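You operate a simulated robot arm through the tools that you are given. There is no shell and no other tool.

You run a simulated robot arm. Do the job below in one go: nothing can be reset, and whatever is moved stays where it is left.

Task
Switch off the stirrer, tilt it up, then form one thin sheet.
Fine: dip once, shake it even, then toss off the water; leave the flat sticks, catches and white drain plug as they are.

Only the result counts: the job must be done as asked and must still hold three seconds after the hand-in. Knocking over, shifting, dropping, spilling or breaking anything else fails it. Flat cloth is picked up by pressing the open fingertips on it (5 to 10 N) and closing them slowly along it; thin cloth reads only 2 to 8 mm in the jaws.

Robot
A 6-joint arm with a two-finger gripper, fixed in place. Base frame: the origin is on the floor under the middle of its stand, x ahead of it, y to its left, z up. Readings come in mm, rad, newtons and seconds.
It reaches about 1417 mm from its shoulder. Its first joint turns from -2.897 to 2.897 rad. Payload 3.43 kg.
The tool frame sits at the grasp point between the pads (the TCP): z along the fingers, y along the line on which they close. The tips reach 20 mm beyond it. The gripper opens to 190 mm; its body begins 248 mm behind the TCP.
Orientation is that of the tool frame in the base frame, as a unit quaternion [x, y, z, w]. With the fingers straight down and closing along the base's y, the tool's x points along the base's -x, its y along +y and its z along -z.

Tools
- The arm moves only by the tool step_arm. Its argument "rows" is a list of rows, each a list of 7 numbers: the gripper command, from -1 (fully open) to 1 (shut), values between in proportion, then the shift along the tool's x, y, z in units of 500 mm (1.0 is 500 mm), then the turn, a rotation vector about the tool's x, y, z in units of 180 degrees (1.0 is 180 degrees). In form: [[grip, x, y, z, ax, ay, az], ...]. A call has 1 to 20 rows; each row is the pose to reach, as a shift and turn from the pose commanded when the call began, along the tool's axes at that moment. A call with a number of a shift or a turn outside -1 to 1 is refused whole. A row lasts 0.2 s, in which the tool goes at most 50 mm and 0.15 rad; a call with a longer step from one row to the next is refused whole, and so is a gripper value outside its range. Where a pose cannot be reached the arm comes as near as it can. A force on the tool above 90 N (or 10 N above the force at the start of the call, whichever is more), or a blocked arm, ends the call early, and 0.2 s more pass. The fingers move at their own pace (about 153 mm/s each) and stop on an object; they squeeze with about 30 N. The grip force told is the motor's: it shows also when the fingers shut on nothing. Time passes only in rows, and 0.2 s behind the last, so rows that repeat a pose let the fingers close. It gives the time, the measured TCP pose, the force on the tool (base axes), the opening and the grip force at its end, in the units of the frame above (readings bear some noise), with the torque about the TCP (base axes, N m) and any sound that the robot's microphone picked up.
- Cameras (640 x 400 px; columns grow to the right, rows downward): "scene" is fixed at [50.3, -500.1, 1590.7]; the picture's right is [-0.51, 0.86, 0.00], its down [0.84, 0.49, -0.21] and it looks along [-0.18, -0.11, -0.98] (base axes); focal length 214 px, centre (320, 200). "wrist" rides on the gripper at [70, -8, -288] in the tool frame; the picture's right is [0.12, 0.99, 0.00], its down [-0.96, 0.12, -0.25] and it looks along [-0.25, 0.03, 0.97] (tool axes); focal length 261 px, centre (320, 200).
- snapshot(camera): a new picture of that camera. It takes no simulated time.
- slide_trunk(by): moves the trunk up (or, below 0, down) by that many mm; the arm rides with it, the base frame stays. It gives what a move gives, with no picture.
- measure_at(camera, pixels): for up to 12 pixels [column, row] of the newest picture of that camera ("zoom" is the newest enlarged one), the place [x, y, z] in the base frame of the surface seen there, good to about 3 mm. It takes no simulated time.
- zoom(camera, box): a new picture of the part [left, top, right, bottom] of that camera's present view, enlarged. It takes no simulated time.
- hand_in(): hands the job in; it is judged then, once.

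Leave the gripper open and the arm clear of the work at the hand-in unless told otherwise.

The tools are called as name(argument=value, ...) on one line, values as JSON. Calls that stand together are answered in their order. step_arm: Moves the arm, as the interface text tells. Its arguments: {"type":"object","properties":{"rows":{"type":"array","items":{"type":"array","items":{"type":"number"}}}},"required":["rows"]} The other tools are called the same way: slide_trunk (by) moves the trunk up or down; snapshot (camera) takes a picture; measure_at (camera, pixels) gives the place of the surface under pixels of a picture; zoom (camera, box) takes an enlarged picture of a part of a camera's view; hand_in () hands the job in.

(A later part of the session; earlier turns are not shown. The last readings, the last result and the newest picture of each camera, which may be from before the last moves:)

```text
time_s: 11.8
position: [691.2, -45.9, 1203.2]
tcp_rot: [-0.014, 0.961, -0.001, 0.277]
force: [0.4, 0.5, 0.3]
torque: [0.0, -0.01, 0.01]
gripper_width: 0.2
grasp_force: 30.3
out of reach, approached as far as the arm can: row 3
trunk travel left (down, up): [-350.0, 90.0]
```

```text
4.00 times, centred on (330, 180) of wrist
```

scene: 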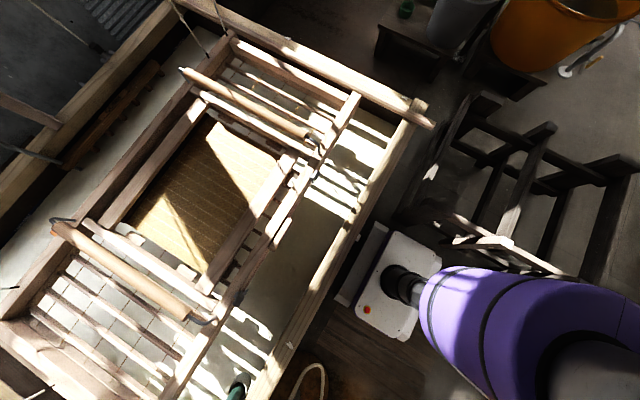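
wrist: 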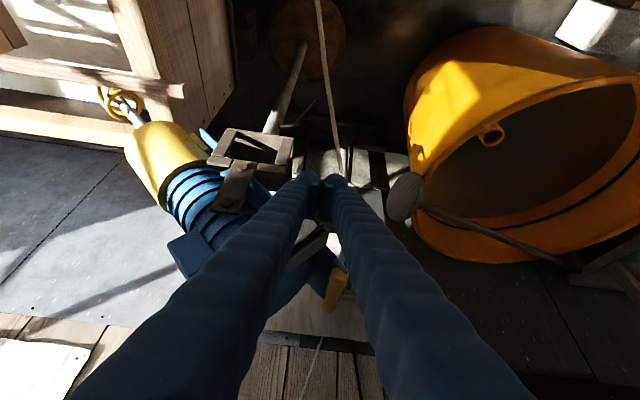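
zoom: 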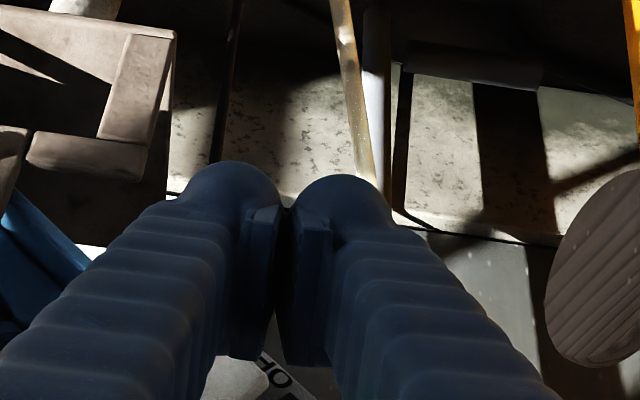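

The tilt is 32° at (691,−46,1203), and the letters of "OFF" show next to the fingertip at zoom (285,375). I'll align to y≈−57, with the edge at about z 1193 and x 735, roughly 9 mm short of contact.

step_arm(rows=[[1, -0.01, -0.0115, 0.012, 0, 0, 0], [1, -0.0195, -0.0227, 0.0243, 0, 0, 0], [1, -0.0195, -0.0227, 0.0243, 0, 0, 0]])

zoom(camera="wrist", box=[270, 150, 370, 250])

```text
time_s: 12.6
position: [707.5, -56.0, 1200.7]
tcp_rot: [0.035, 0.965, 0.009, 0.258]
force: [-1.4, 0.6, 0.5]
torque: [0.07, -0.11, 0.02]
gripper_width: 0.0
grasp_force: 29.9
out of reach, approached as far as the arm can: row 1, 2, 3
trunk travel left (down, up): [-350.0, 90.0]
```

```text
4.00 times, centred on (320, 200) of wrist
```

zoom: 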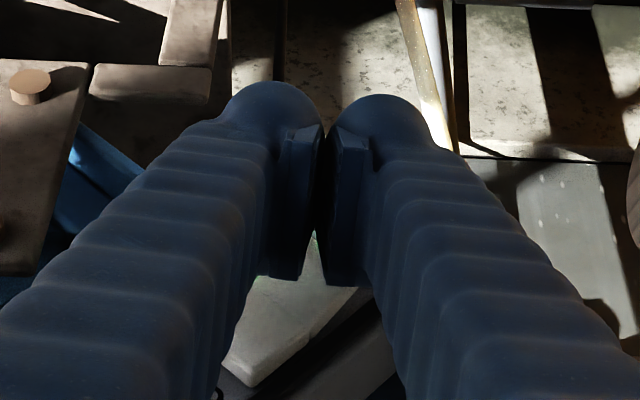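

The fingertip edge is now at about (736,−58,1194), roughly 8 mm from the rocker's OFF end, with a small drift in orientation. I'll creep forward along +x in small steps, watching the force.

step_arm(rows=[[1, -0.005, 0.0004, 0.003, 0, 0, 0], [1, -0.0104, 0.0008, 0.006, 0, 0, 0]])

zoom(camera="wrist", box=[270, 150, 370, 250])

```text
time_s: 13.2
position: [707.2, -58.9, 1198.1]
tcp_rot: [-0.011, 0.969, -0.012, 0.247]
force: [0.1, -0.1, 0.7]
torque: [-0.01, 0.01, 0.01]
gripper_width: 0.4
grasp_force: 30.2
trunk travel left (down, up): [-350.0, 90.0]
```

```text
4.00 times, centred on (320, 200) of wrist
```

zoom: 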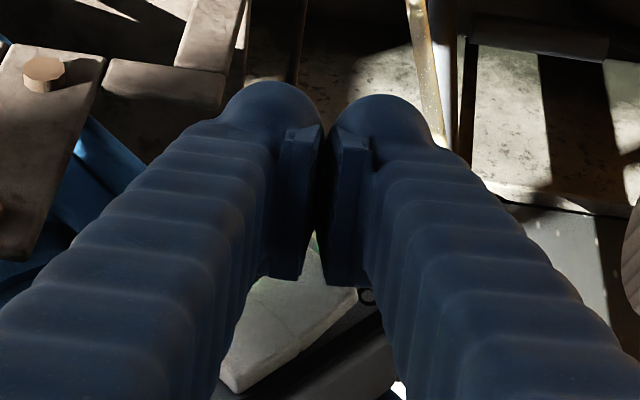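

The pose is reachable again, with the edge near (736,−58.7,1191). I'll move 6 mm forward and 2 mm up, still just short of contact.

step_arm(rows=[[1, -0.006, 0.0008, 0.001, 0, 0, 0], [1, -0.0125, 0.0017, 0.0022, 0, 0, 0]])

```text
time_s: 13.8
position: [713.1, -58.8, 1199.3]
tcp_rot: [-0.011, 0.969, -0.013, 0.248]
force: [-0.1, -0.2, 0.7]
torque: [-0.03, -0.01, -0.02]
gripper_width: 0.0
grasp_force: 29.8
trunk travel left (down, up): [-350.0, 90.0]
```

There's no contact yet, with the edge at about x 742. I'll go forward another 4 mm and read the force.

step_arm(rows=[[1, -0.0035, 0, 0.0019, 0, 0, 0], [1, -0.007, -0.0001, 0.0038, 0, 0, 0]])

```text
time_s: 14.4
position: [716.7, -59.9, 1199.7]
tcp_rot: [-0.011, 0.969, -0.012, 0.247]
force: [-0.5, -0.2, -0.4]
torque: [-0.03, 0.02, 0.01]
gripper_width: 0.1
grasp_force: 30.2
trunk travel left (down, up): [-350.0, 90.0]
```

Still no contact. I'll push on in 3 mm steps.

step_arm(rows=[[1, -0.0035, 0, 0.0019, 0, 0, 0], [1, -0.007, -0.0001, 0.0038, 0, 0, 0]])

zoom(camera="wrist", box=[290, 160, 370, 250])

```text
time_s: 15.0
position: [721.9, -58.4, 1199.0]
tcp_rot: [-0.011, 0.969, -0.013, 0.247]
force: [-0.5, 0.4, 0.5]
torque: [0.0, 0.02, -0.03]
gripper_width: 0.0
grasp_force: 30.1
trunk travel left (down, up): [-350.0, 90.0]
```

```text
4.44 times, centred on (330, 205) of wrist
```

zoom: 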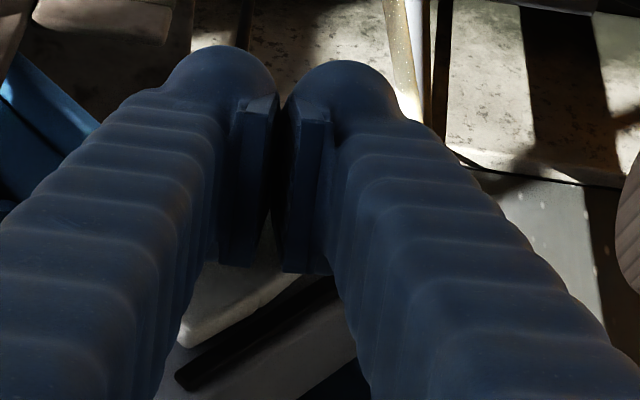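

No force yet at x=722, so the fingertip must be rounded. I'll keep creeping forward.

step_arm(rows=[[1, -0.0035, 0, 0.0019, 0, 0, 0], [1, -0.007, -0.0001, 0.0038, 0, 0, 0]])

```text
time_s: 15.6
position: [726.4, -57.8, 1200.5]
tcp_rot: [-0.011, 0.969, -0.012, 0.247]
force: [1.0, 0.0, -0.3]
torque: [-0.02, -0.03, -0.02]
gripper_width: 0.0
grasp_force: 29.8
trunk travel left (down, up): [-350.0, 90.0]
```

step_arm(rows=[[1, -0.0035, 0, 0.0019, 0, 0, 0], [1, -0.007, -0.0001, 0.0038, 0, 0, 0]])

zoom(camera="wrist", box=[290, 160, 370, 250])

```text
time_s: 16.2
position: [726.5, -58.1, 1200.1]
tcp_rot: [-0.012, 0.969, -0.012, 0.245]
force: [-14.7, 1.5, -0.9]
torque: [0.01, 0.0, -0.16]
gripper_width: 0.2
grasp_force: 29.9
trunk travel left (down, up): [-350.0, 90.0]
```

```text
4.44 times, centred on (330, 205) of wrist
```

zoom: 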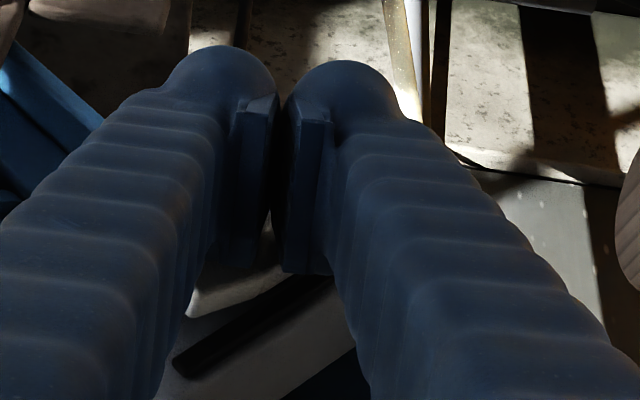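

Contact: −14.7 N at TCP x≈726.5. The torque puts the touch point near (y −71, z 1202). Before pushing harder I'll back off and check the lamp, the rocker and the dark bars beside it.

step_arm(rows=[[1, 0.035, 0, -0.019, 0, 0, 0], [1, 0.09, 0, -0.05, 0, 0, 0], [1, 0.13, 0, -0.09, 0, 0, 0], [1, 0.13, -0.09, -0.16, 0, 0, 0], [1, 0.13, -0.17, -0.2, 0, 0, 0]])

snapshot(camera="wrist")

```text
refused: row 4 steps farther than a row can; nothing moved
```

```text
taken
```

wrist: 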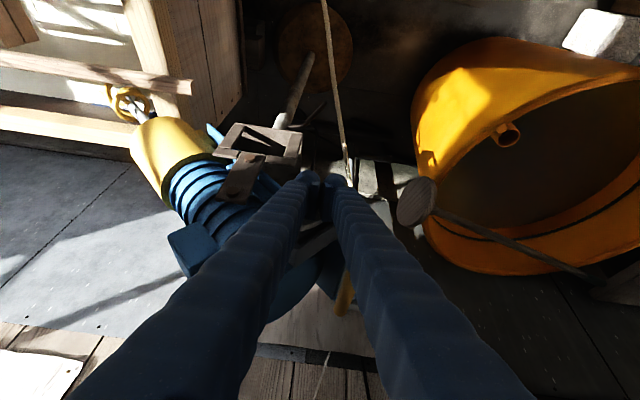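

That call was refused because one row stepped too far. I'll retreat again with smaller steps, back and up, then sideways to open the view.

step_arm(rows=[[1, 0.035, 0, -0.019, 0, 0, 0], [1, 0.08, 0, -0.05, 0, 0, 0], [1, 0.11, -0.03, -0.11, 0, 0, 0], [1, 0.12, -0.09, -0.17, 0, 0, 0], [1, 0.12, -0.17, -0.22, 0, 0, 0], [1, 0.12, -0.25, -0.25, 0, 0, 0]])

snapshot(camera="wrist")

```text
time_s: 17.6
position: [621.8, -182.9, 1286.6]
tcp_rot: [-0.012, 0.969, -0.011, 0.246]
force: [-0.1, 0.2, -0.6]
torque: [0.02, 0.02, -0.01]
gripper_width: 0.1
grasp_force: 35.0
trunk travel left (down, up): [-350.0, 90.0]
```

```text
taken
```

wrist: 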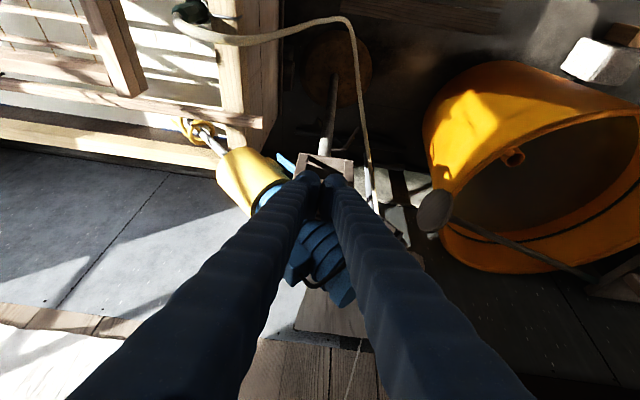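

The closed fingers block the view, so I'll open them here, clear of everything, and look between them.

step_arm(rows=[[-1, 0, -0.02, -0.02, 0, 0, 0], [-1, 0, -0.04, -0.04, 0, 0, 0], [-1, 0, -0.04, -0.04, 0, 0, 0]])

snapshot(camera="wrist")

zoom(camera="wrist", box=[300, 150, 440, 260])

```text
time_s: 18.4
position: [612.9, -202.0, 1305.2]
tcp_rot: [-0.011, 0.969, -0.013, 0.247]
force: [-0.4, 1.0, 0.2]
torque: [-0.04, 0.05, -0.03]
gripper_width: 190.1
grasp_force: 0.1
trunk travel left (down, up): [-350.0, 90.0]
```

```text
taken
```

wrist: 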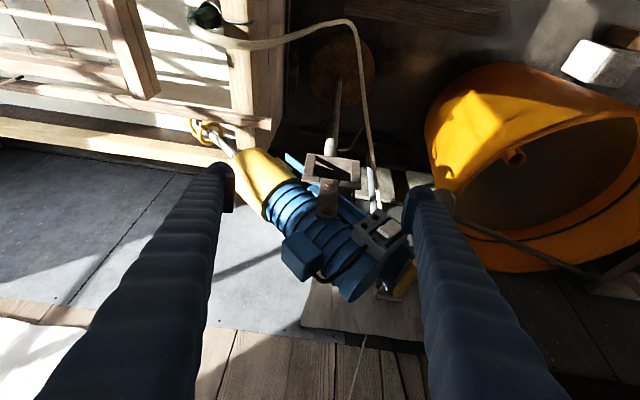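

```text
3.64 times, centred on (370, 205) of wrist
```

zoom: 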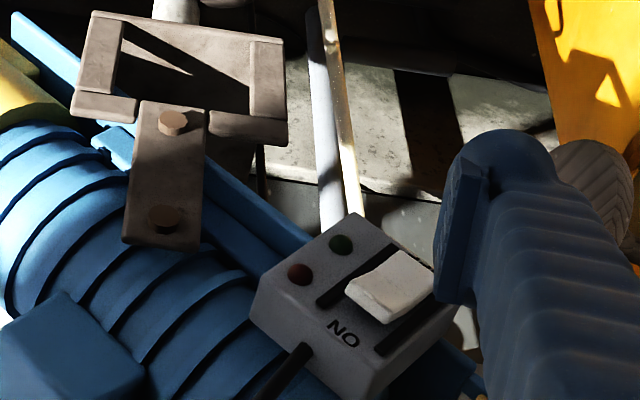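

The green lamp is now dark, and the rocker has flipped: the ON end is raised and the OFF end is in. I'll zoom in to confirm, and look at the handle and bracket for the tilt.

zoom(camera="wrist", box=[350, 200, 420, 260])

zoom(camera="wrist", box=[350, 230, 450, 310])

measure_at(camera="wrist", pixels=[[402, 275], [408, 262], [396, 290], [399, 283], [392, 262], [415, 265], [330, 180], [328, 165], [327, 208], [352, 175], [312, 172], [385, 230]])

zoom(camera="wrist", box=[180, 100, 300, 180])

```text
6.67 times, centred on (385, 230) of wrist
```

zoom: 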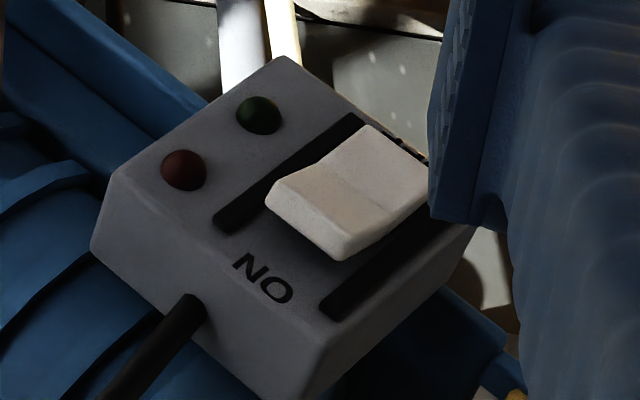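

```text
5.00 times, centred on (400, 270) of wrist
```

zoom: 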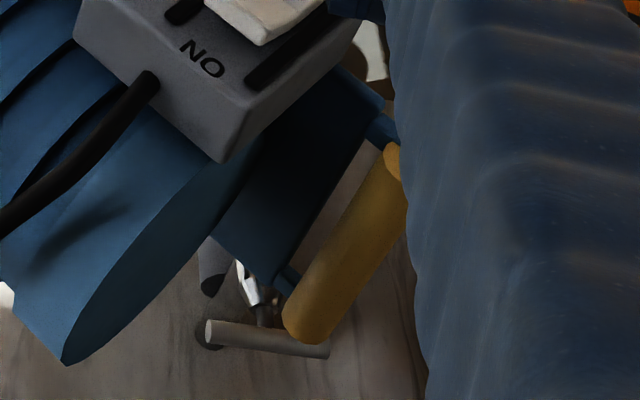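

```text
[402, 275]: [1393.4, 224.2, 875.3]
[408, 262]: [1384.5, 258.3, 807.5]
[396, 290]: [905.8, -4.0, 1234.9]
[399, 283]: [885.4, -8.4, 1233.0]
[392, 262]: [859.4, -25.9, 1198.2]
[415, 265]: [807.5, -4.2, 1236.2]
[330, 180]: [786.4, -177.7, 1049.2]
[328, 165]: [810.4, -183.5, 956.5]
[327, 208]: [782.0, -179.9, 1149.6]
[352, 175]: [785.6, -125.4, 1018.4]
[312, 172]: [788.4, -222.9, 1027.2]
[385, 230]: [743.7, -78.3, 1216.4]
```

```text
5.00 times, centred on (240, 140) of wrist
```

zoom: 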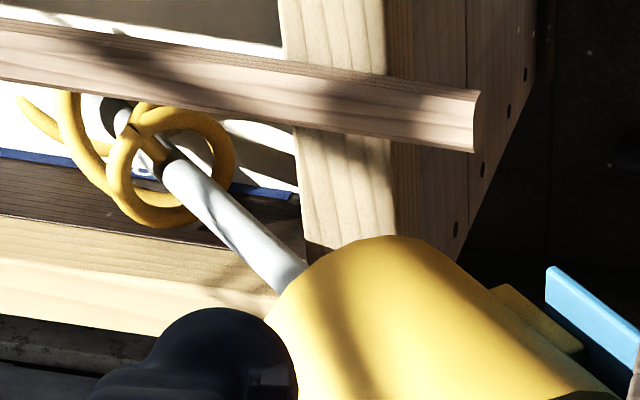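

The green lamp is off and the rocker is flipped, so the stirrer is switched off. For tilting, the handle crossbar runs along x from about 807 to 910 at y≈−4, z≈1235. The trunnion bolt is near (782,−180,1153). I'll check what's below the handle and along its arc, including the gray T-shaped thing near wrist (389,298).

measure_at(camera="wrist", pixels=[[389, 298], [397, 299], [379, 290], [385, 280], [388, 288], [360, 310], [330, 300], [375, 185], [440, 205], [367, 130], [345, 60], [335, 110]])

zoom(camera="wrist", box=[290, 30, 450, 140])

zoom(camera="wrist", box=[300, 270, 440, 370])

```text
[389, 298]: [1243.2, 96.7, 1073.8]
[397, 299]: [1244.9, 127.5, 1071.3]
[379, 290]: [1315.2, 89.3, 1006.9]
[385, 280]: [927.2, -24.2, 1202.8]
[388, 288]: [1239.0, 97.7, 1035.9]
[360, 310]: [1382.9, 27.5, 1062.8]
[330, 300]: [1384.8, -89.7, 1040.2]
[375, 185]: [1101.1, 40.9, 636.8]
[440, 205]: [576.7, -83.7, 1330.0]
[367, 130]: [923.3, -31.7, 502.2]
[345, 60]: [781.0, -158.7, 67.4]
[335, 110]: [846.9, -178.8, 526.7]
```

```text
3.64 times, centred on (370, 85) of wrist
```

zoom: 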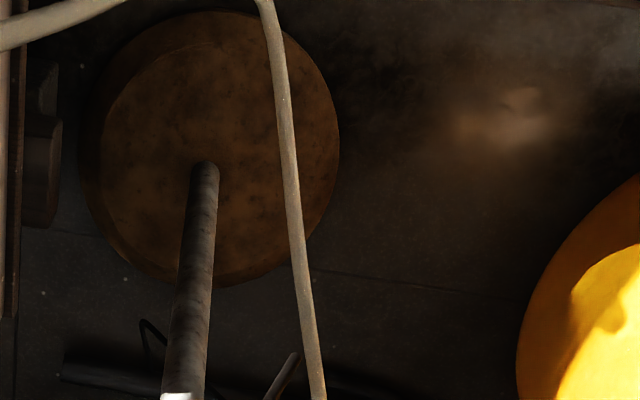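

```text
4.00 times, centred on (370, 320) of wrist
```

zoom: 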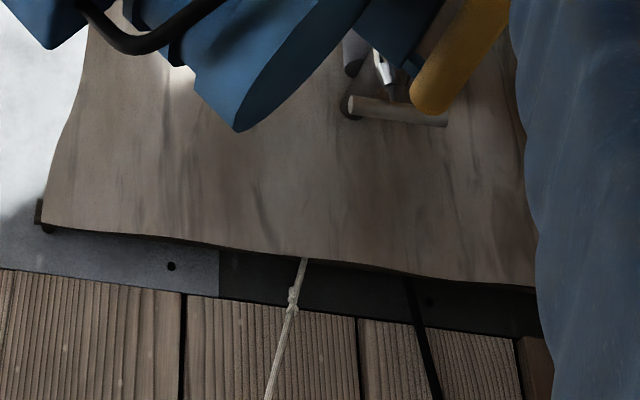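

That T-shaped tool hangs on a board at x≈1243, well away from the handle's arc, and nothing lies under the handle. I estimate the handle's centre at (855,2,1224) and the pivot at (y −180, z 1153), so pushing the handle down lifts the whisk. I'll close the fingers, straighten the tool and move above the handle, travelling high over the motor.

step_arm(rows=[[1, -0.019, 0, -0.035, 0, 0, 0], [1, -0.038, 0, -0.07, 0, 0, 0], [1, -0.092, 0.054, -0.041, 0, 0.02, 0], [1, -0.146, 0.108, -0.012, 0, 0.04, 0], [1, -0.2, 0.163, 0.017, 0, 0.06, 0], [1, -0.254, 0.217, 0.046, 0, 0.08, 0], [1, -0.308, 0.271, 0.075, 0, 0.1, 0], [1, -0.362, 0.325, 0.104, 0, 0.12, 0], [1, -0.416, 0.38, 0.133, 0, 0.14, 0], [1, -0.47, 0.434, 0.162, 0, 0.159, 0], [1, -0.47, 0.434, 0.162, 0, 0.159, 0]])

snapshot(camera="wrist")

```text
time_s: 20.8
position: [851.6, 21.2, 1341.9]
tcp_rot: [-0.006, 1.0, -0.015, 0.001]
force: [-0.3, 1.0, 1.7]
torque: [0.04, -0.11, -0.01]
gripper_width: 0.0
grasp_force: 30.1
trunk travel left (down, up): [-350.0, 90.0]
```

```text
taken
```

wrist: 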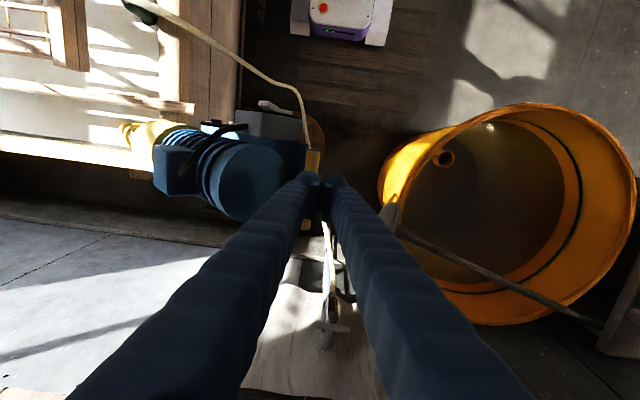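

I'm over the handle at (852,21,1342) with the fingers straight down. I'll enlarge the view to locate the handle and its arms exactly.

zoom(camera="wrist", box=[220, 90, 380, 240])

measure_at(camera="wrist", pixels=[[313, 157], [318, 165], [304, 225], [309, 222], [295, 160], [270, 125], [245, 180], [303, 150], [285, 105], [300, 140]])

```text
2.67 times, centred on (300, 165) of wrist
```

zoom: 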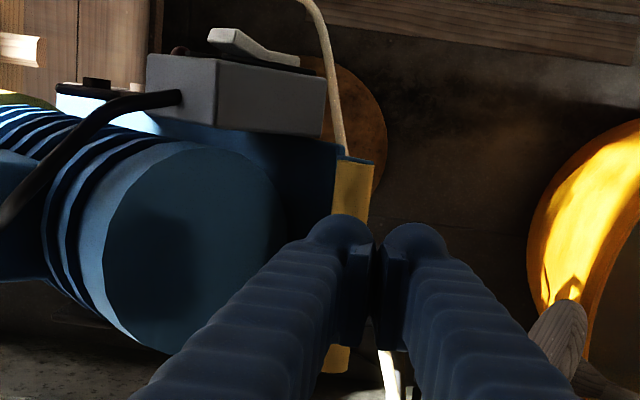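

```text
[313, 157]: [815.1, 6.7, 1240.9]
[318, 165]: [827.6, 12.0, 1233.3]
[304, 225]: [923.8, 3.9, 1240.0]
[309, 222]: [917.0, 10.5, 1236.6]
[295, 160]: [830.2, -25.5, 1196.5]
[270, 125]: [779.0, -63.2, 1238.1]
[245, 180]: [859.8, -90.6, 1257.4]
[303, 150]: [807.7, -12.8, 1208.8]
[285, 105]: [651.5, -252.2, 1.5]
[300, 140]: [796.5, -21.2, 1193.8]
```

The handle's top is at z≈1241 and y≈5, spanning x 805 to 930. I'll lower the closed fingertips to just above it at TCP z≈1266.

step_arm(rows=[[1, -0.01, 0.003, 0.075, 0, 0, 0], [1, -0.02, 0.0064, 0.14, 0, 0, 0], [1, -0.02, 0.0064, 0.152, 0, 0, 0]])

```text
time_s: 21.6
position: [862.2, 22.8, 1260.7]
tcp_rot: [-0.008, 1.0, -0.015, 0.001]
force: [-0.9, 0.0, -0.2]
torque: [-0.01, -0.08, -0.02]
gripper_width: 0.0
grasp_force: 29.7
trunk travel left (down, up): [-350.0, 90.0]
```

No contact yet at z=1261. I'll push down 15 mm in small steps and read the force.

step_arm(rows=[[1, 0, 0, 0.01, 0, 0, 0], [1, 0, 0, 0.02, 0, 0, 0], [1, 0, 0, 0.03, 0, 0, 0]])

snapshot(camera="wrist")

```text
time_s: 22.4
position: [861.8, 26.4, 1250.2]
tcp_rot: [-0.007, 1.0, -0.014, 0.004]
force: [6.0, 33.6, 42.1]
torque: [-0.06, 0.38, -0.37]
gripper_width: 0.0
grasp_force: 30.0
trunk travel left (down, up): [-350.0, 90.0]
```

```text
taken
```

wrist: 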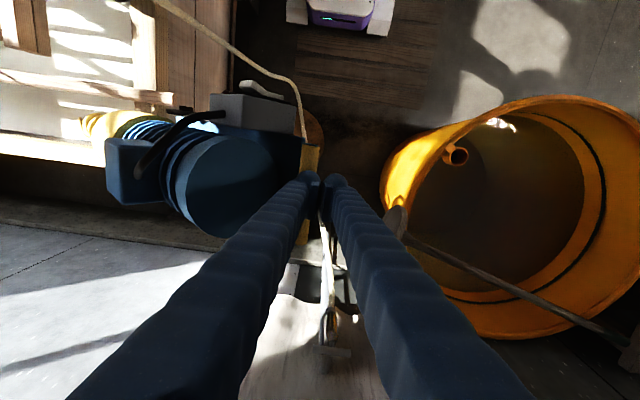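

The force is 42 N down with 34 N sideways, so the rounded tip is sliding off the handle's +y side. I'll lift off and re-centre the fingertips over the handle axis, with TCP y≈6.

step_arm(rows=[[1, 0, 0.01, -0.01, 0, 0, 0], [1, 0, 0.01, -0.03, 0, 0, 0], [1, 0, -0.01, -0.05, 0, 0, 0], [1, 0, -0.034, -0.05, 0, 0, 0]])

snapshot(camera="wrist")

zoom(camera="wrist", box=[220, 90, 380, 240])

```text
time_s: 23.4
position: [862.2, 4.7, 1270.6]
tcp_rot: [-0.007, 1.0, -0.014, -0.001]
force: [-0.4, -0.3, 0.4]
torque: [0.02, -0.03, 0.0]
gripper_width: 0.0
grasp_force: 30.0
trunk travel left (down, up): [-350.0, 90.0]
```

```text
taken
```

wrist: 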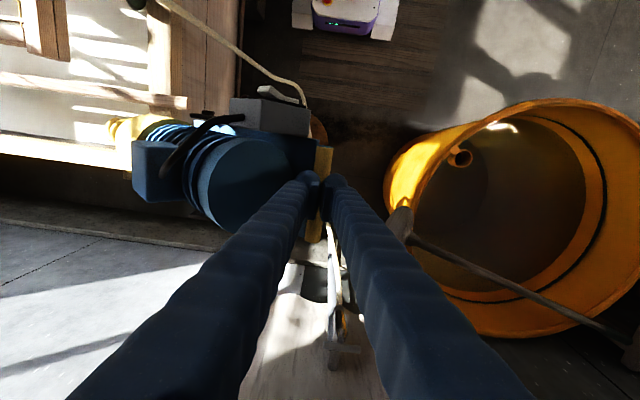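

```text
2.67 times, centred on (300, 165) of wrist
```

zoom: 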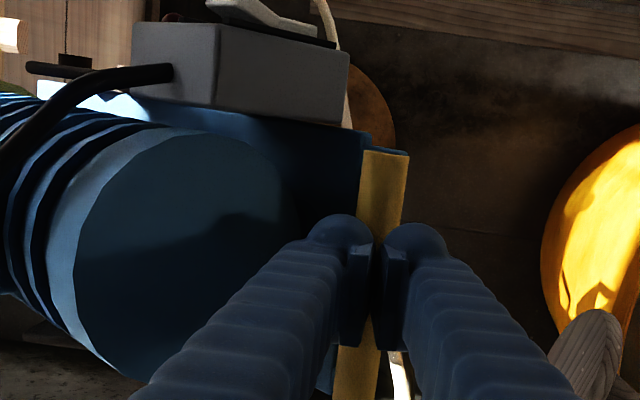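

The fingertips are now centred over the handle. I'll press down gradually, following its arc slightly toward +y.

step_arm(rows=[[1, 0, 0.002, 0.016, 0, 0, 0], [1, 0, 0.004, 0.03, 0, 0, 0], [1, 0, 0.006, 0.04, 0, 0, 0], [1, 0, 0.008, 0.05, 0, 0, 0]])

snapshot(camera="wrist")

```text
time_s: 24.4
position: [861.4, 8.9, 1248.9]
tcp_rot: [-0.008, 1.0, -0.015, 0.001]
force: [-4.1, 6.3, 16.8]
torque: [0.13, 0.06, -0.08]
gripper_width: 6.1
grasp_force: 33.9
trunk travel left (down, up): [-350.0, 90.0]
```

```text
taken
```

wrist: 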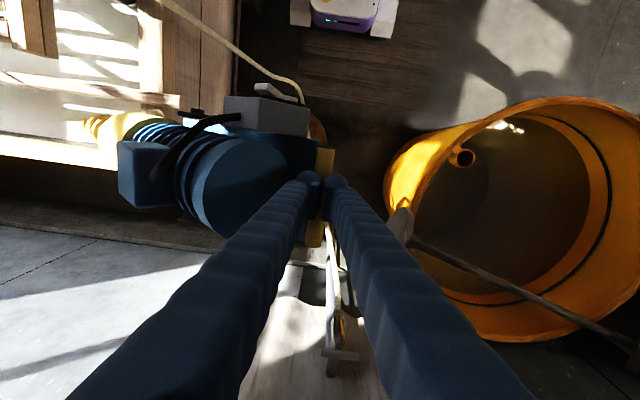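

The opening reads 6.1 mm: the round handle is wedging between the two fingertips. I'll lift off and turn the gripper 90° so both fingertips sit side by side along the handle.

step_arm(rows=[[1, 0, 0, -0.04, 0, 0, 0], [1, 0, 0, -0.1, 0, 0, 0], [1, 0, 0, -0.15, 0, 0, 0.03], [1, 0, 0, -0.15, 0, 0, 0.07], [1, 0, 0, -0.15, 0, 0, 0.11], [1, 0, 0, -0.15, 0, 0, 0.15], [1, 0, 0, -0.15, 0, 0, 0.19], [1, 0, 0, -0.15, 0, 0, 0.23], [1, 0, 0, -0.15, 0, 0, 0.27], [1, 0, 0, -0.15, 0, 0, 0.31], [1, 0, 0, -0.15, 0, 0, 0.35], [1, 0, 0, -0.15, 0, 0, 0.39], [1, 0, 0, -0.15, 0, 0, 0.43], [1, 0, 0, -0.15, 0, 0, 0.47], [1, 0, 0, -0.15, 0, 0, 0.5]])

snapshot(camera="wrist")

```text
time_s: 27.6
position: [862.9, 9.5, 1321.6]
tcp_rot: [0.702, 0.712, -0.01, 0.01]
force: [-0.4, 0.0, -0.1]
torque: [-0.01, 0.0, -0.01]
gripper_width: 0.0
grasp_force: 34.6
trunk travel left (down, up): [-350.0, 90.0]
```

```text
taken
```

wrist: 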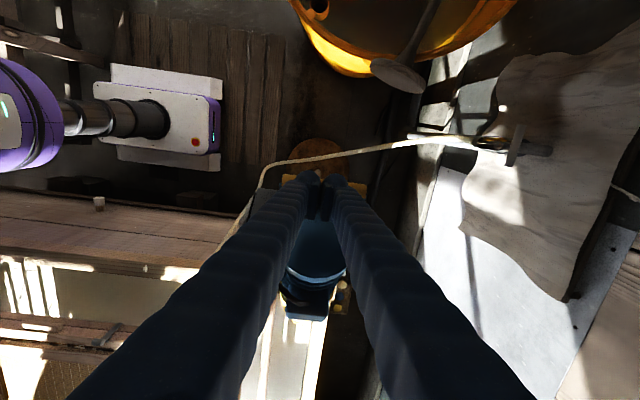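

The turn worked: the closing direction now lies along the handle at (863,9.5,1322). I'll come down and push about 20 mm past contact, then read.

step_arm(rows=[[1, 0, 0, 0.06, 0, 0, 0], [1, -0.004, 0, 0.11, 0, 0, 0], [1, -0.004, 0, 0.13, 0, 0, 0], [1, -0.002, 0, 0.145, 0, 0, 0], [1, 0, 0, 0.16, 0, 0, 0]])

snapshot(camera="wrist")

```text
time_s: 28.8
position: [864.1, 6.9, 1241.4]
tcp_rot: [0.702, 0.712, -0.011, 0.01]
force: [-0.7, 6.4, 13.6]
torque: [0.17, -0.08, 0.06]
gripper_width: 0.1
grasp_force: 34.5
trunk travel left (down, up): [-350.0, 90.0]
```

```text
taken
```

wrist: 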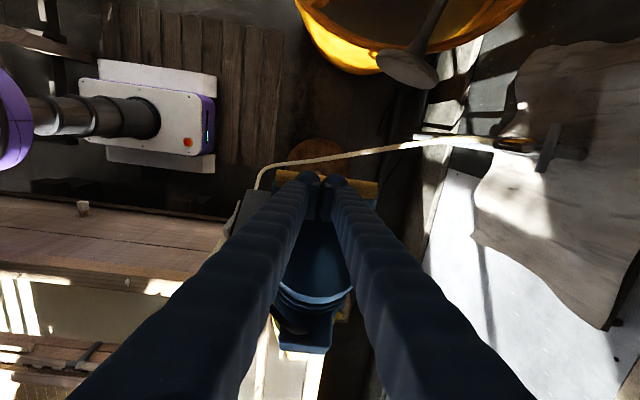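

It's yielding at about 14 N, so the stirrer is tilting. I'll continue along the handle's arc to about 32° of rotation.

step_arm(rows=[[1, 0.008, 0, 0.02, 0, 0, 0], [1, 0.014, 0, 0.038, 0, 0, 0], [1, 0.018, 0, 0.057, 0, 0, 0], [1, 0.022, 0, 0.076, 0, 0, 0], [1, 0.024, 0, 0.094, 0, 0, 0], [1, 0.024, 0, 0.112, 0, 0, 0], [1, 0.023, 0, 0.13, 0, 0, 0], [1, 0.022, 0, 0.146, 0, 0, 0], [1, 0.02, 0, 0.163, 0, 0, 0], [1, 0.02, 0, 0.18, 0, 0, 0]])

snapshot(camera="wrist")

snapshot(camera="scene")

```text
time_s: 31.0
position: [862.6, 17.3, 1152.9]
tcp_rot: [0.701, 0.713, -0.01, 0.009]
force: [3.6, 24.5, 13.9]
torque: [-0.1, 0.38, 0.04]
gripper_width: 6.0
grasp_force: 33.9
trunk travel left (down, up): [-350.0, 90.0]
```

```text
taken
```

wrist: 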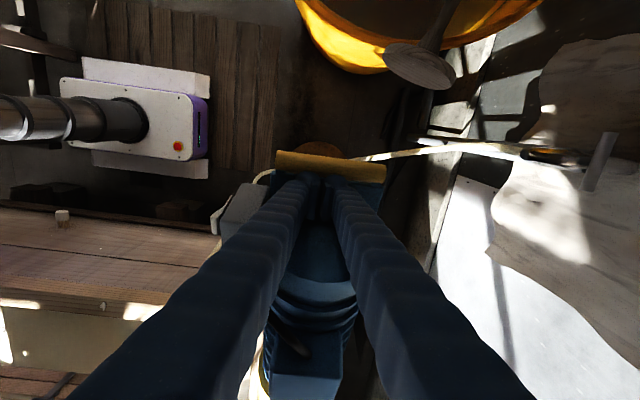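

```text
taken
```

scene: 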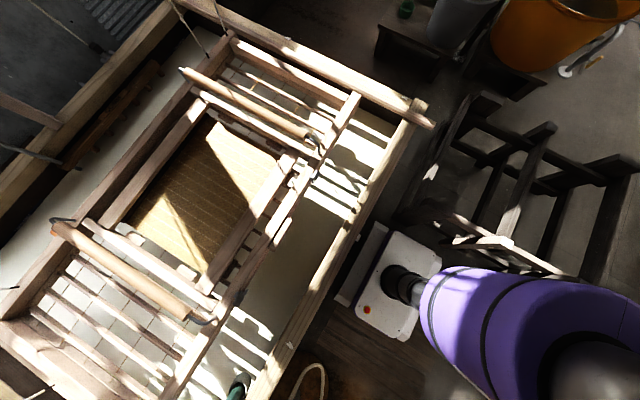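

The handle now shows at wrist (330,167) on the +y side of my fingertips, so the tips have slipped off toward the motor side. The force is 24.5 N along +y. I'll measure where the handle and motor are now.

zoom(camera="wrist", box=[240, 120, 420, 300])

measure_at(camera="wrist", pixels=[[330, 165], [285, 160], [380, 172], [340, 155], [320, 230], [320, 290], [360, 205], [300, 370], [260, 210], [318, 255], [375, 195], [285, 185]])

```text
2.22 times, centred on (330, 210) of wrist
```

zoom: 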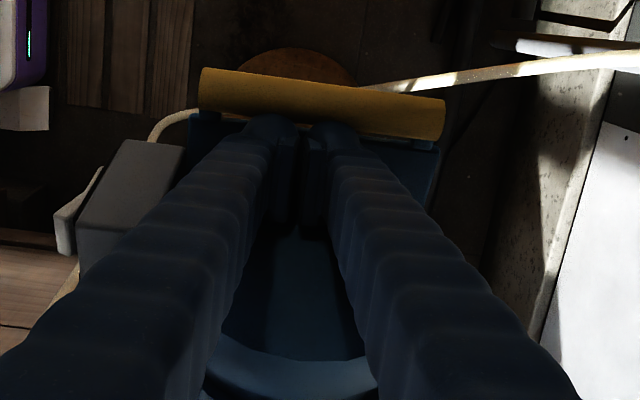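

```text
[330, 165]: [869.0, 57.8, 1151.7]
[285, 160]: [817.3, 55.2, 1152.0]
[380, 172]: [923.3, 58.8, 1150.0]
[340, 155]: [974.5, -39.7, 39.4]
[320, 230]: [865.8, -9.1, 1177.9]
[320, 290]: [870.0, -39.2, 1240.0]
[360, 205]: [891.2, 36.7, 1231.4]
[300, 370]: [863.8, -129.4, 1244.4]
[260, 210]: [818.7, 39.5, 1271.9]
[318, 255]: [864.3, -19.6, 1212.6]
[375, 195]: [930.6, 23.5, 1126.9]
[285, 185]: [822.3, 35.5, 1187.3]
```

The handle has moved from (5,1228) to about (58,1139). That puts the real pivot at the lower bolt, about (y −180, z 1060), radius 250, and the stirrer has turned about 24° so far. I'll raise the fingers slowly by 15 mm to see whether it stays there on its own.

step_arm(rows=[[1, 0, 0, -0.006, 0, 0, 0], [1, -0.004, 0, -0.014, 0, 0, 0], [1, -0.006, 0, -0.022, 0, 0, 0], [1, -0.008, 0, -0.03, 0, 0, 0]])

snapshot(camera="wrist")

measure_at(camera="wrist", pixels=[[330, 165], [285, 162], [380, 174], [320, 290], [300, 370]])

```text
time_s: 32.0
position: [862.4, 12.1, 1166.3]
tcp_rot: [0.701, 0.713, -0.011, 0.011]
force: [2.0, 19.9, 9.3]
torque: [0.23, -0.06, -0.28]
gripper_width: 5.9
grasp_force: 34.2
trunk travel left (down, up): [-350.0, 90.0]
```

```text
taken
```

wrist: 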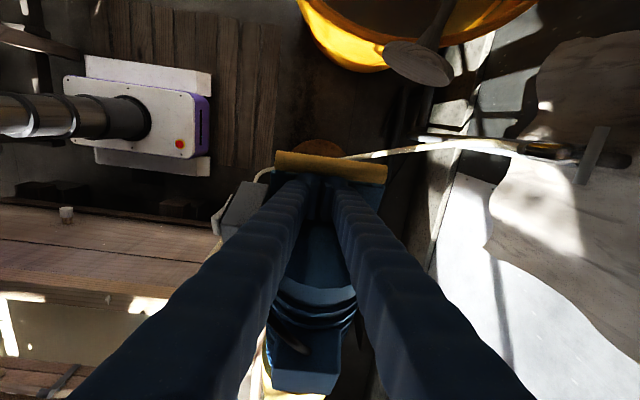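

```text
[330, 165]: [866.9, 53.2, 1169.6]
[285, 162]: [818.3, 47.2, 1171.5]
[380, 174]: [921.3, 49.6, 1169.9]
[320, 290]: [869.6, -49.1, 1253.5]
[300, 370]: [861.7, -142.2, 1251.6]
```

The handle rose with me, from 1152 to 1170, so it may be gravity-loaded back toward the vat. My tips are jammed in the gap between the handle and the rail end, which makes this contact a poor test. I'll ease out slowly and see where the stirrer settles.

step_arm(rows=[[1, 0.004, 0, -0.008, 0, 0, 0], [1, 0.008, 0, -0.02, 0, 0, 0], [1, 0.01, 0, -0.034, 0, 0, 0], [1, 0.012, 0, -0.05, 0, 0, 0]])

snapshot(camera="wrist")

measure_at(camera="wrist", pixels=[[330, 165], [285, 165], [380, 177], [320, 290], [300, 370]])

```text
time_s: 33.0
position: [865.5, 17.5, 1191.0]
tcp_rot: [0.702, 0.712, -0.01, 0.011]
force: [-0.3, -0.8, 0.3]
torque: [-0.03, -0.05, 0.0]
gripper_width: 0.1
grasp_force: 33.7
trunk travel left (down, up): [-350.0, 90.0]
```

```text
taken
```

wrist: 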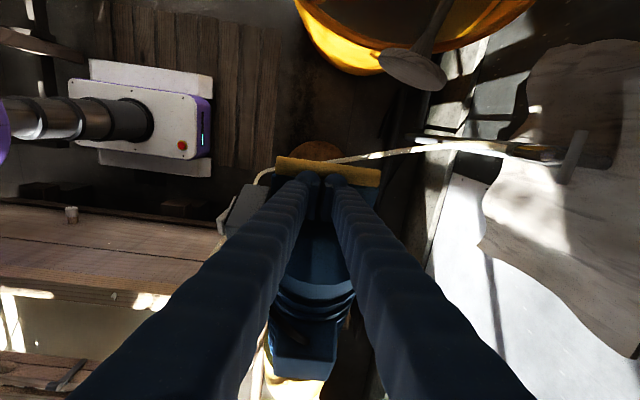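

```text
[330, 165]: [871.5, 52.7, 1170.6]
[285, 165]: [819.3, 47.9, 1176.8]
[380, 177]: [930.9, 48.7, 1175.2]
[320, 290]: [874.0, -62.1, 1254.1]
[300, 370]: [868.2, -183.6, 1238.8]
```

The tool is free (zero force) and the handle stays at z≈1172, so the hinge holds by friction wherever it's left. I'll lift, shift over the handle's real position at y≈51 and push it farther down along its arc about the lower pivot.

step_arm(rows=[[1, 0, 0, -0.04, 0, 0, 0], [1, 0.035, 0, -0.05, 0, 0, 0], [1, 0.076, 0, -0.05, 0, 0, 0], [1, 0.076, 0, -0.05, 0, 0, 0]])

snapshot(camera="wrist")

measure_at(camera="wrist", pixels=[[285, 193], [275, 190], [290, 195], [375, 200], [365, 200], [320, 290]])

```text
time_s: 34.0
position: [864.0, 52.9, 1215.7]
tcp_rot: [0.702, 0.712, -0.011, 0.01]
force: [-0.1, -0.1, 0.1]
torque: [-0.01, 0.02, -0.02]
gripper_width: 0.0
grasp_force: 34.7
trunk travel left (down, up): [-350.0, 90.0]
```

```text
taken
```

wrist: 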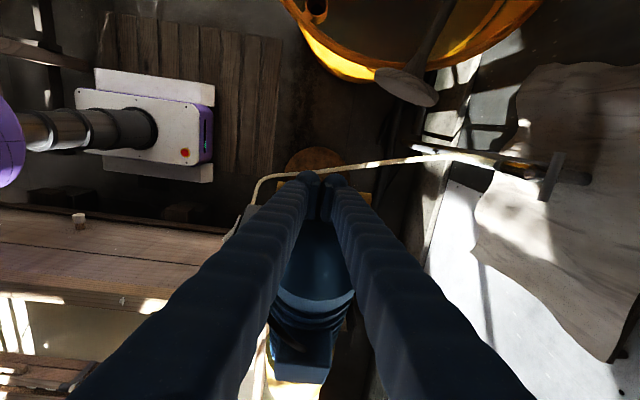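

```text
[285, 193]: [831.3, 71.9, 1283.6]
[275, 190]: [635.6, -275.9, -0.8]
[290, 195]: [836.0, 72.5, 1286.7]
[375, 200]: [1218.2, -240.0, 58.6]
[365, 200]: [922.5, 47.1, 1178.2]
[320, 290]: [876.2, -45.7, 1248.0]
```

The handle's top is at about z 1177, y 47. I'll push down on it along the arc to bring the motor axis to roughly horizontal, reading the force at the end.

step_arm(rows=[[1, 0.002, 0, 0.031, 0, 0, 0], [1, 0.008, 0, 0.055, 0, 0, 0], [1, 0.013, 0, 0.078, 0, 0, 0], [1, 0.018, 0, 0.1, 0, 0, 0], [1, 0.022, 0, 0.122, 0, 0, 0], [1, 0.026, 0, 0.144, 0, 0, 0]])

snapshot(camera="wrist")

measure_at(camera="wrist", pixels=[[365, 190], [370, 195], [285, 185], [320, 290]])

```text
time_s: 35.6
position: [865.0, 64.6, 1159.6]
tcp_rot: [0.702, 0.712, -0.004, 0.019]
force: [-7.5, -0.1, 34.1]
torque: [-0.23, 0.47, -0.02]
gripper_width: 6.2
grasp_force: 34.3
trunk travel left (down, up): [-350.0, 90.0]
stopped in row 6: the force on the tool passed its limit at 94 N (the readings are from after the stop); the commanded pose is now the measured one
```

```text
taken
```

wrist: 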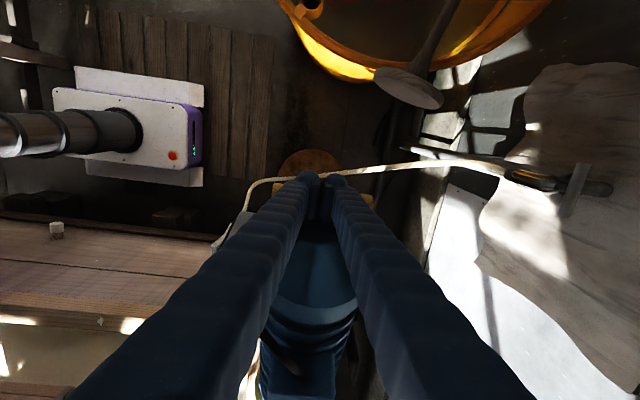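

```text
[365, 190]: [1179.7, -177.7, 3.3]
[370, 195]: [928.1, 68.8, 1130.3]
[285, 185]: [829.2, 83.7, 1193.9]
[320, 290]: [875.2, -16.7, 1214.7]
```

The push stopped at 94 N with the handle's top at about 1140, which feels like a hard end stop after roughly 27° of tilt. By my geometry the whisk should now be near z≈1020, well clear of the rim. I'll lift off gently and check that it stays.

step_arm(rows=[[1, 0, 0, -0.01, 0, 0, 0], [1, 0, 0, -0.03, 0, 0, 0], [1, 0, 0, -0.08, 0, 0, 0], [1, 0, 0, -0.14, 0, 0, 0], [1, 0, 0, -0.2, 0, 0, 0], [-1, 0, 0, -0.28, 0, 0, 0], [-1, 0, 0, -0.3, 0, 0, 0], [-1, 0, 0, -0.3, 0, 0, 0]])

snapshot(camera="wrist")

snapshot(camera="scene")

```text
time_s: 37.4
position: [863.8, 69.8, 1300.5]
tcp_rot: [0.703, 0.711, -0.005, 0.015]
force: [0.0, 0.7, 1.0]
torque: [-0.03, -0.02, 0.01]
gripper_width: 190.0
grasp_force: 0.0
trunk travel left (down, up): [-350.0, 90.0]
```

```text
taken
```

wrist: 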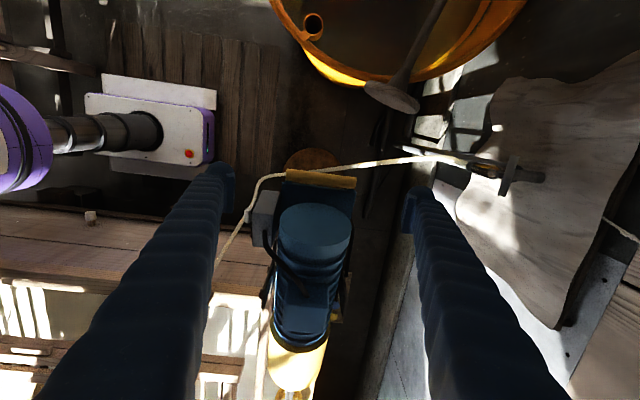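

```text
taken
```

scene: 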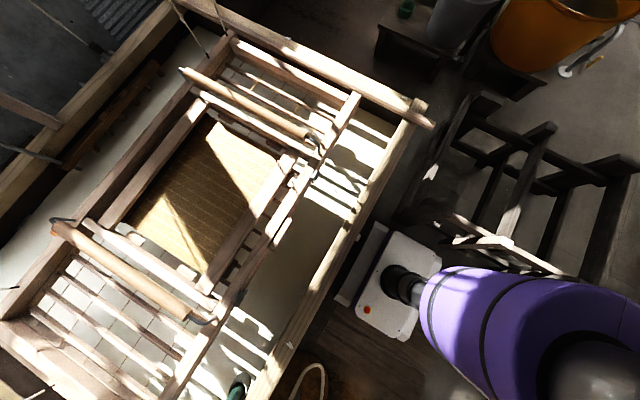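

The stirrer stayed up after release. I'll measure the handle, motor and yellow housing to find its present tilt.

measure_at(camera="wrist", pixels=[[320, 178], [290, 176], [350, 184], [315, 215], [315, 245], [305, 300], [295, 365], [293, 392], [265, 210], [340, 310], [325, 200], [262, 380]])

zoom(camera="wrist", box=[230, 150, 410, 400])

```text
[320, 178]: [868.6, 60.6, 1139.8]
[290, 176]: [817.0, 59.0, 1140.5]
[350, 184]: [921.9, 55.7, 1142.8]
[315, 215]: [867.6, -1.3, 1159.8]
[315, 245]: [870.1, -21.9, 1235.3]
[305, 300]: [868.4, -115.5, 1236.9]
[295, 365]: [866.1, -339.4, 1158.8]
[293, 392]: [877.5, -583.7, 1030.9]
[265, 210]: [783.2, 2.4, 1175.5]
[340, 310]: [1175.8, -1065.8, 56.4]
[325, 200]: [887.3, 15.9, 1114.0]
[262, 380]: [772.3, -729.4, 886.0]
```

```text
1.60 times, centred on (320, 275) of wrist
```

zoom: 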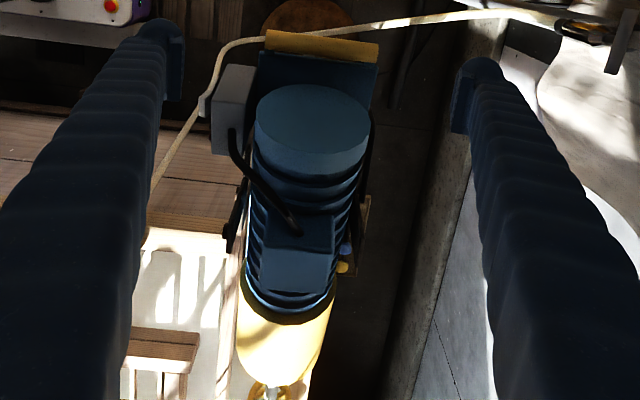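

The handle's top holds steady at z≈1140 and the whisk end measures (877,−584,1031), up from about 830. The stirrer is off and up at its stop. Now I'll go to the mould, rising first and then moving diagonally over to (384,−420,1450) for a good look at it.

step_arm(rows=[[-1, 0, 0, -0.08, 0, 0, 0], [-1, 0, 0, -0.16, 0, 0, 0], [-1, 0, 0, -0.24, 0, 0, 0], [-1, -0.0613, -0.06, -0.244, 0, 0, 0], [-1, -0.1225, -0.12, -0.2475, 0, 0, 0], [-1, -0.1838, -0.18, -0.251, 0, 0, 0], [-1, -0.245, -0.24, -0.255, 0, 0, 0], [-1, -0.3063, -0.3, -0.259, 0, 0, 0], [-1, -0.3675, -0.36, -0.2625, 0, 0, 0], [-1, -0.4288, -0.42, -0.266, 0, 0, 0], [-1, -0.49, -0.48, -0.27, 0, 0, 0], [-1, -0.5513, -0.54, -0.274, 0, 0, 0], [-1, -0.6125, -0.6, -0.2775, 0, 0, 0], [-1, -0.6738, -0.66, -0.281, 0, 0, 0], [-1, -0.735, -0.72, -0.285, 0, 0, 0], [-1, -0.7963, -0.78, -0.289, 0, 0, 0], [-1, -0.8575, -0.84, -0.2925, 0, 0, 0], [-1, -0.9188, -0.9, -0.296, 0, 0, 0], [-1, -0.98, -0.96, -0.3, 0, 0, 0]])

snapshot(camera="wrist")

snapshot(camera="scene")

```text
time_s: 41.4
position: [387.5, -424.6, 1462.8]
tcp_rot: [0.702, 0.712, -0.005, 0.015]
force: [-0.5, -0.1, -0.3]
torque: [0.06, -0.06, -0.04]
gripper_width: 190.0
grasp_force: 0.1
trunk travel left (down, up): [-350.0, 90.0]
```

```text
taken
```

wrist: 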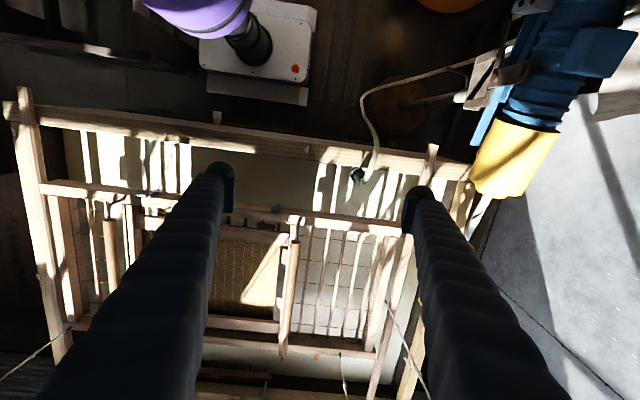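

```text
taken
```

scene: 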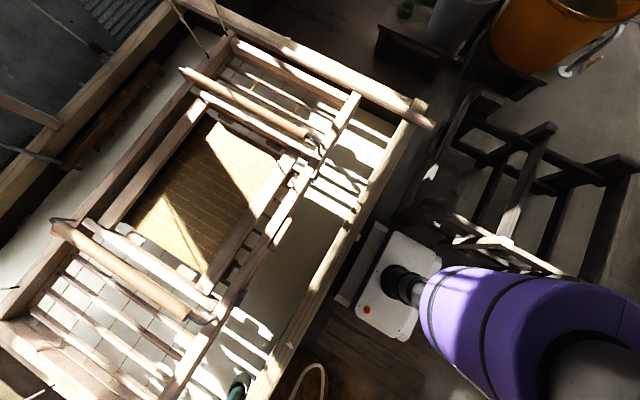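

Now I see the whole vat and mould. Thin cords run from the far-side beam and from the right end. I'll enlarge the mould's parts to understand its suspension, catches and sticks.

zoom(camera="wrist", box=[230, 190, 420, 400])

zoom(camera="wrist", box=[0, 80, 220, 240])

zoom(camera="wrist", box=[0, 230, 200, 400])

zoom(camera="wrist", box=[280, 120, 500, 270])

measure_at(camera="wrist", pixels=[[340, 355], [345, 380], [390, 310], [410, 350], [425, 390], [68, 330], [30, 360], [520, 300], [600, 380], [433, 150], [400, 220], [20, 95]])

```text
1.90 times, centred on (325, 295) of wrist
```

zoom: 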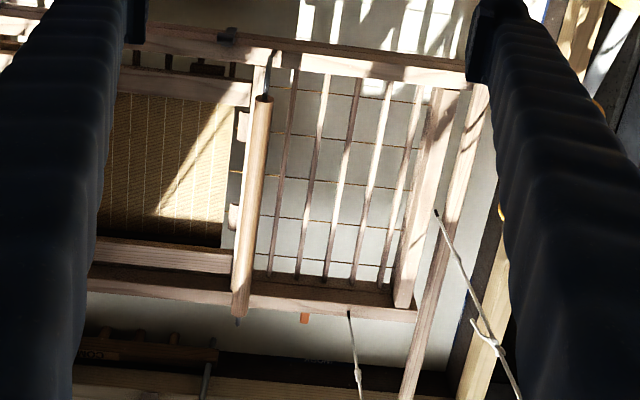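

```text
2.50 times, centred on (110, 160) of wrist
```

zoom: 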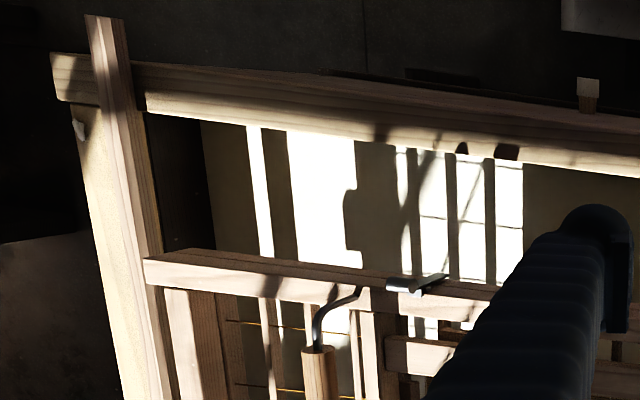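

```text
2.35 times, centred on (100, 315) of wrist
```

zoom: 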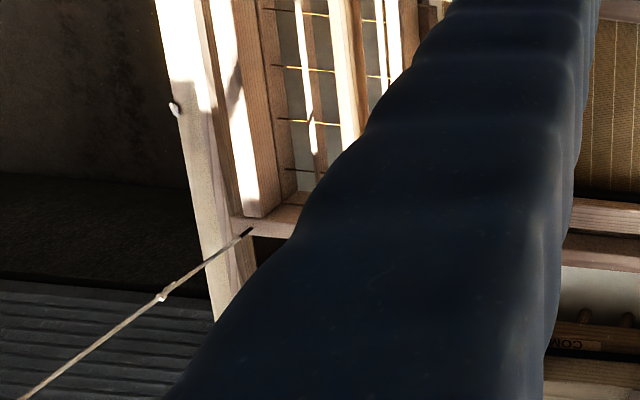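

```text
2.67 times, centred on (390, 195) of wrist
```

zoom: 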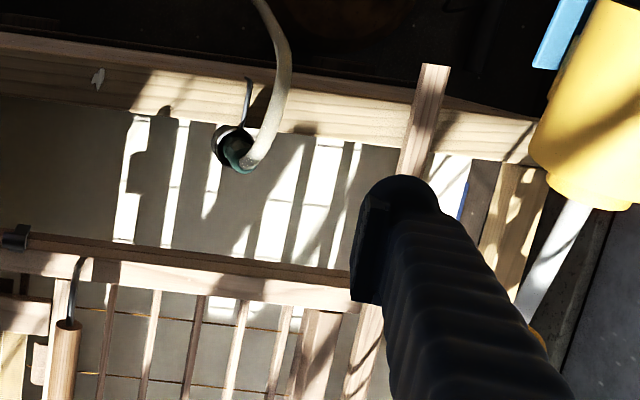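

```text
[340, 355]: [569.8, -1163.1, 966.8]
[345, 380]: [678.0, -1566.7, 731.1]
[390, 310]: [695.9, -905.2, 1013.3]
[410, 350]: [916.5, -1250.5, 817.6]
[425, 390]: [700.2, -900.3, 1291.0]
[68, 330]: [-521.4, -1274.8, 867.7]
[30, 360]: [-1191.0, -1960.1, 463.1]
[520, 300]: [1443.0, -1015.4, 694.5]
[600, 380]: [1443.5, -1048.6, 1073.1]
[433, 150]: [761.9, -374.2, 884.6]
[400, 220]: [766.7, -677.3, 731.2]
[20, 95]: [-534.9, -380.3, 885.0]
```

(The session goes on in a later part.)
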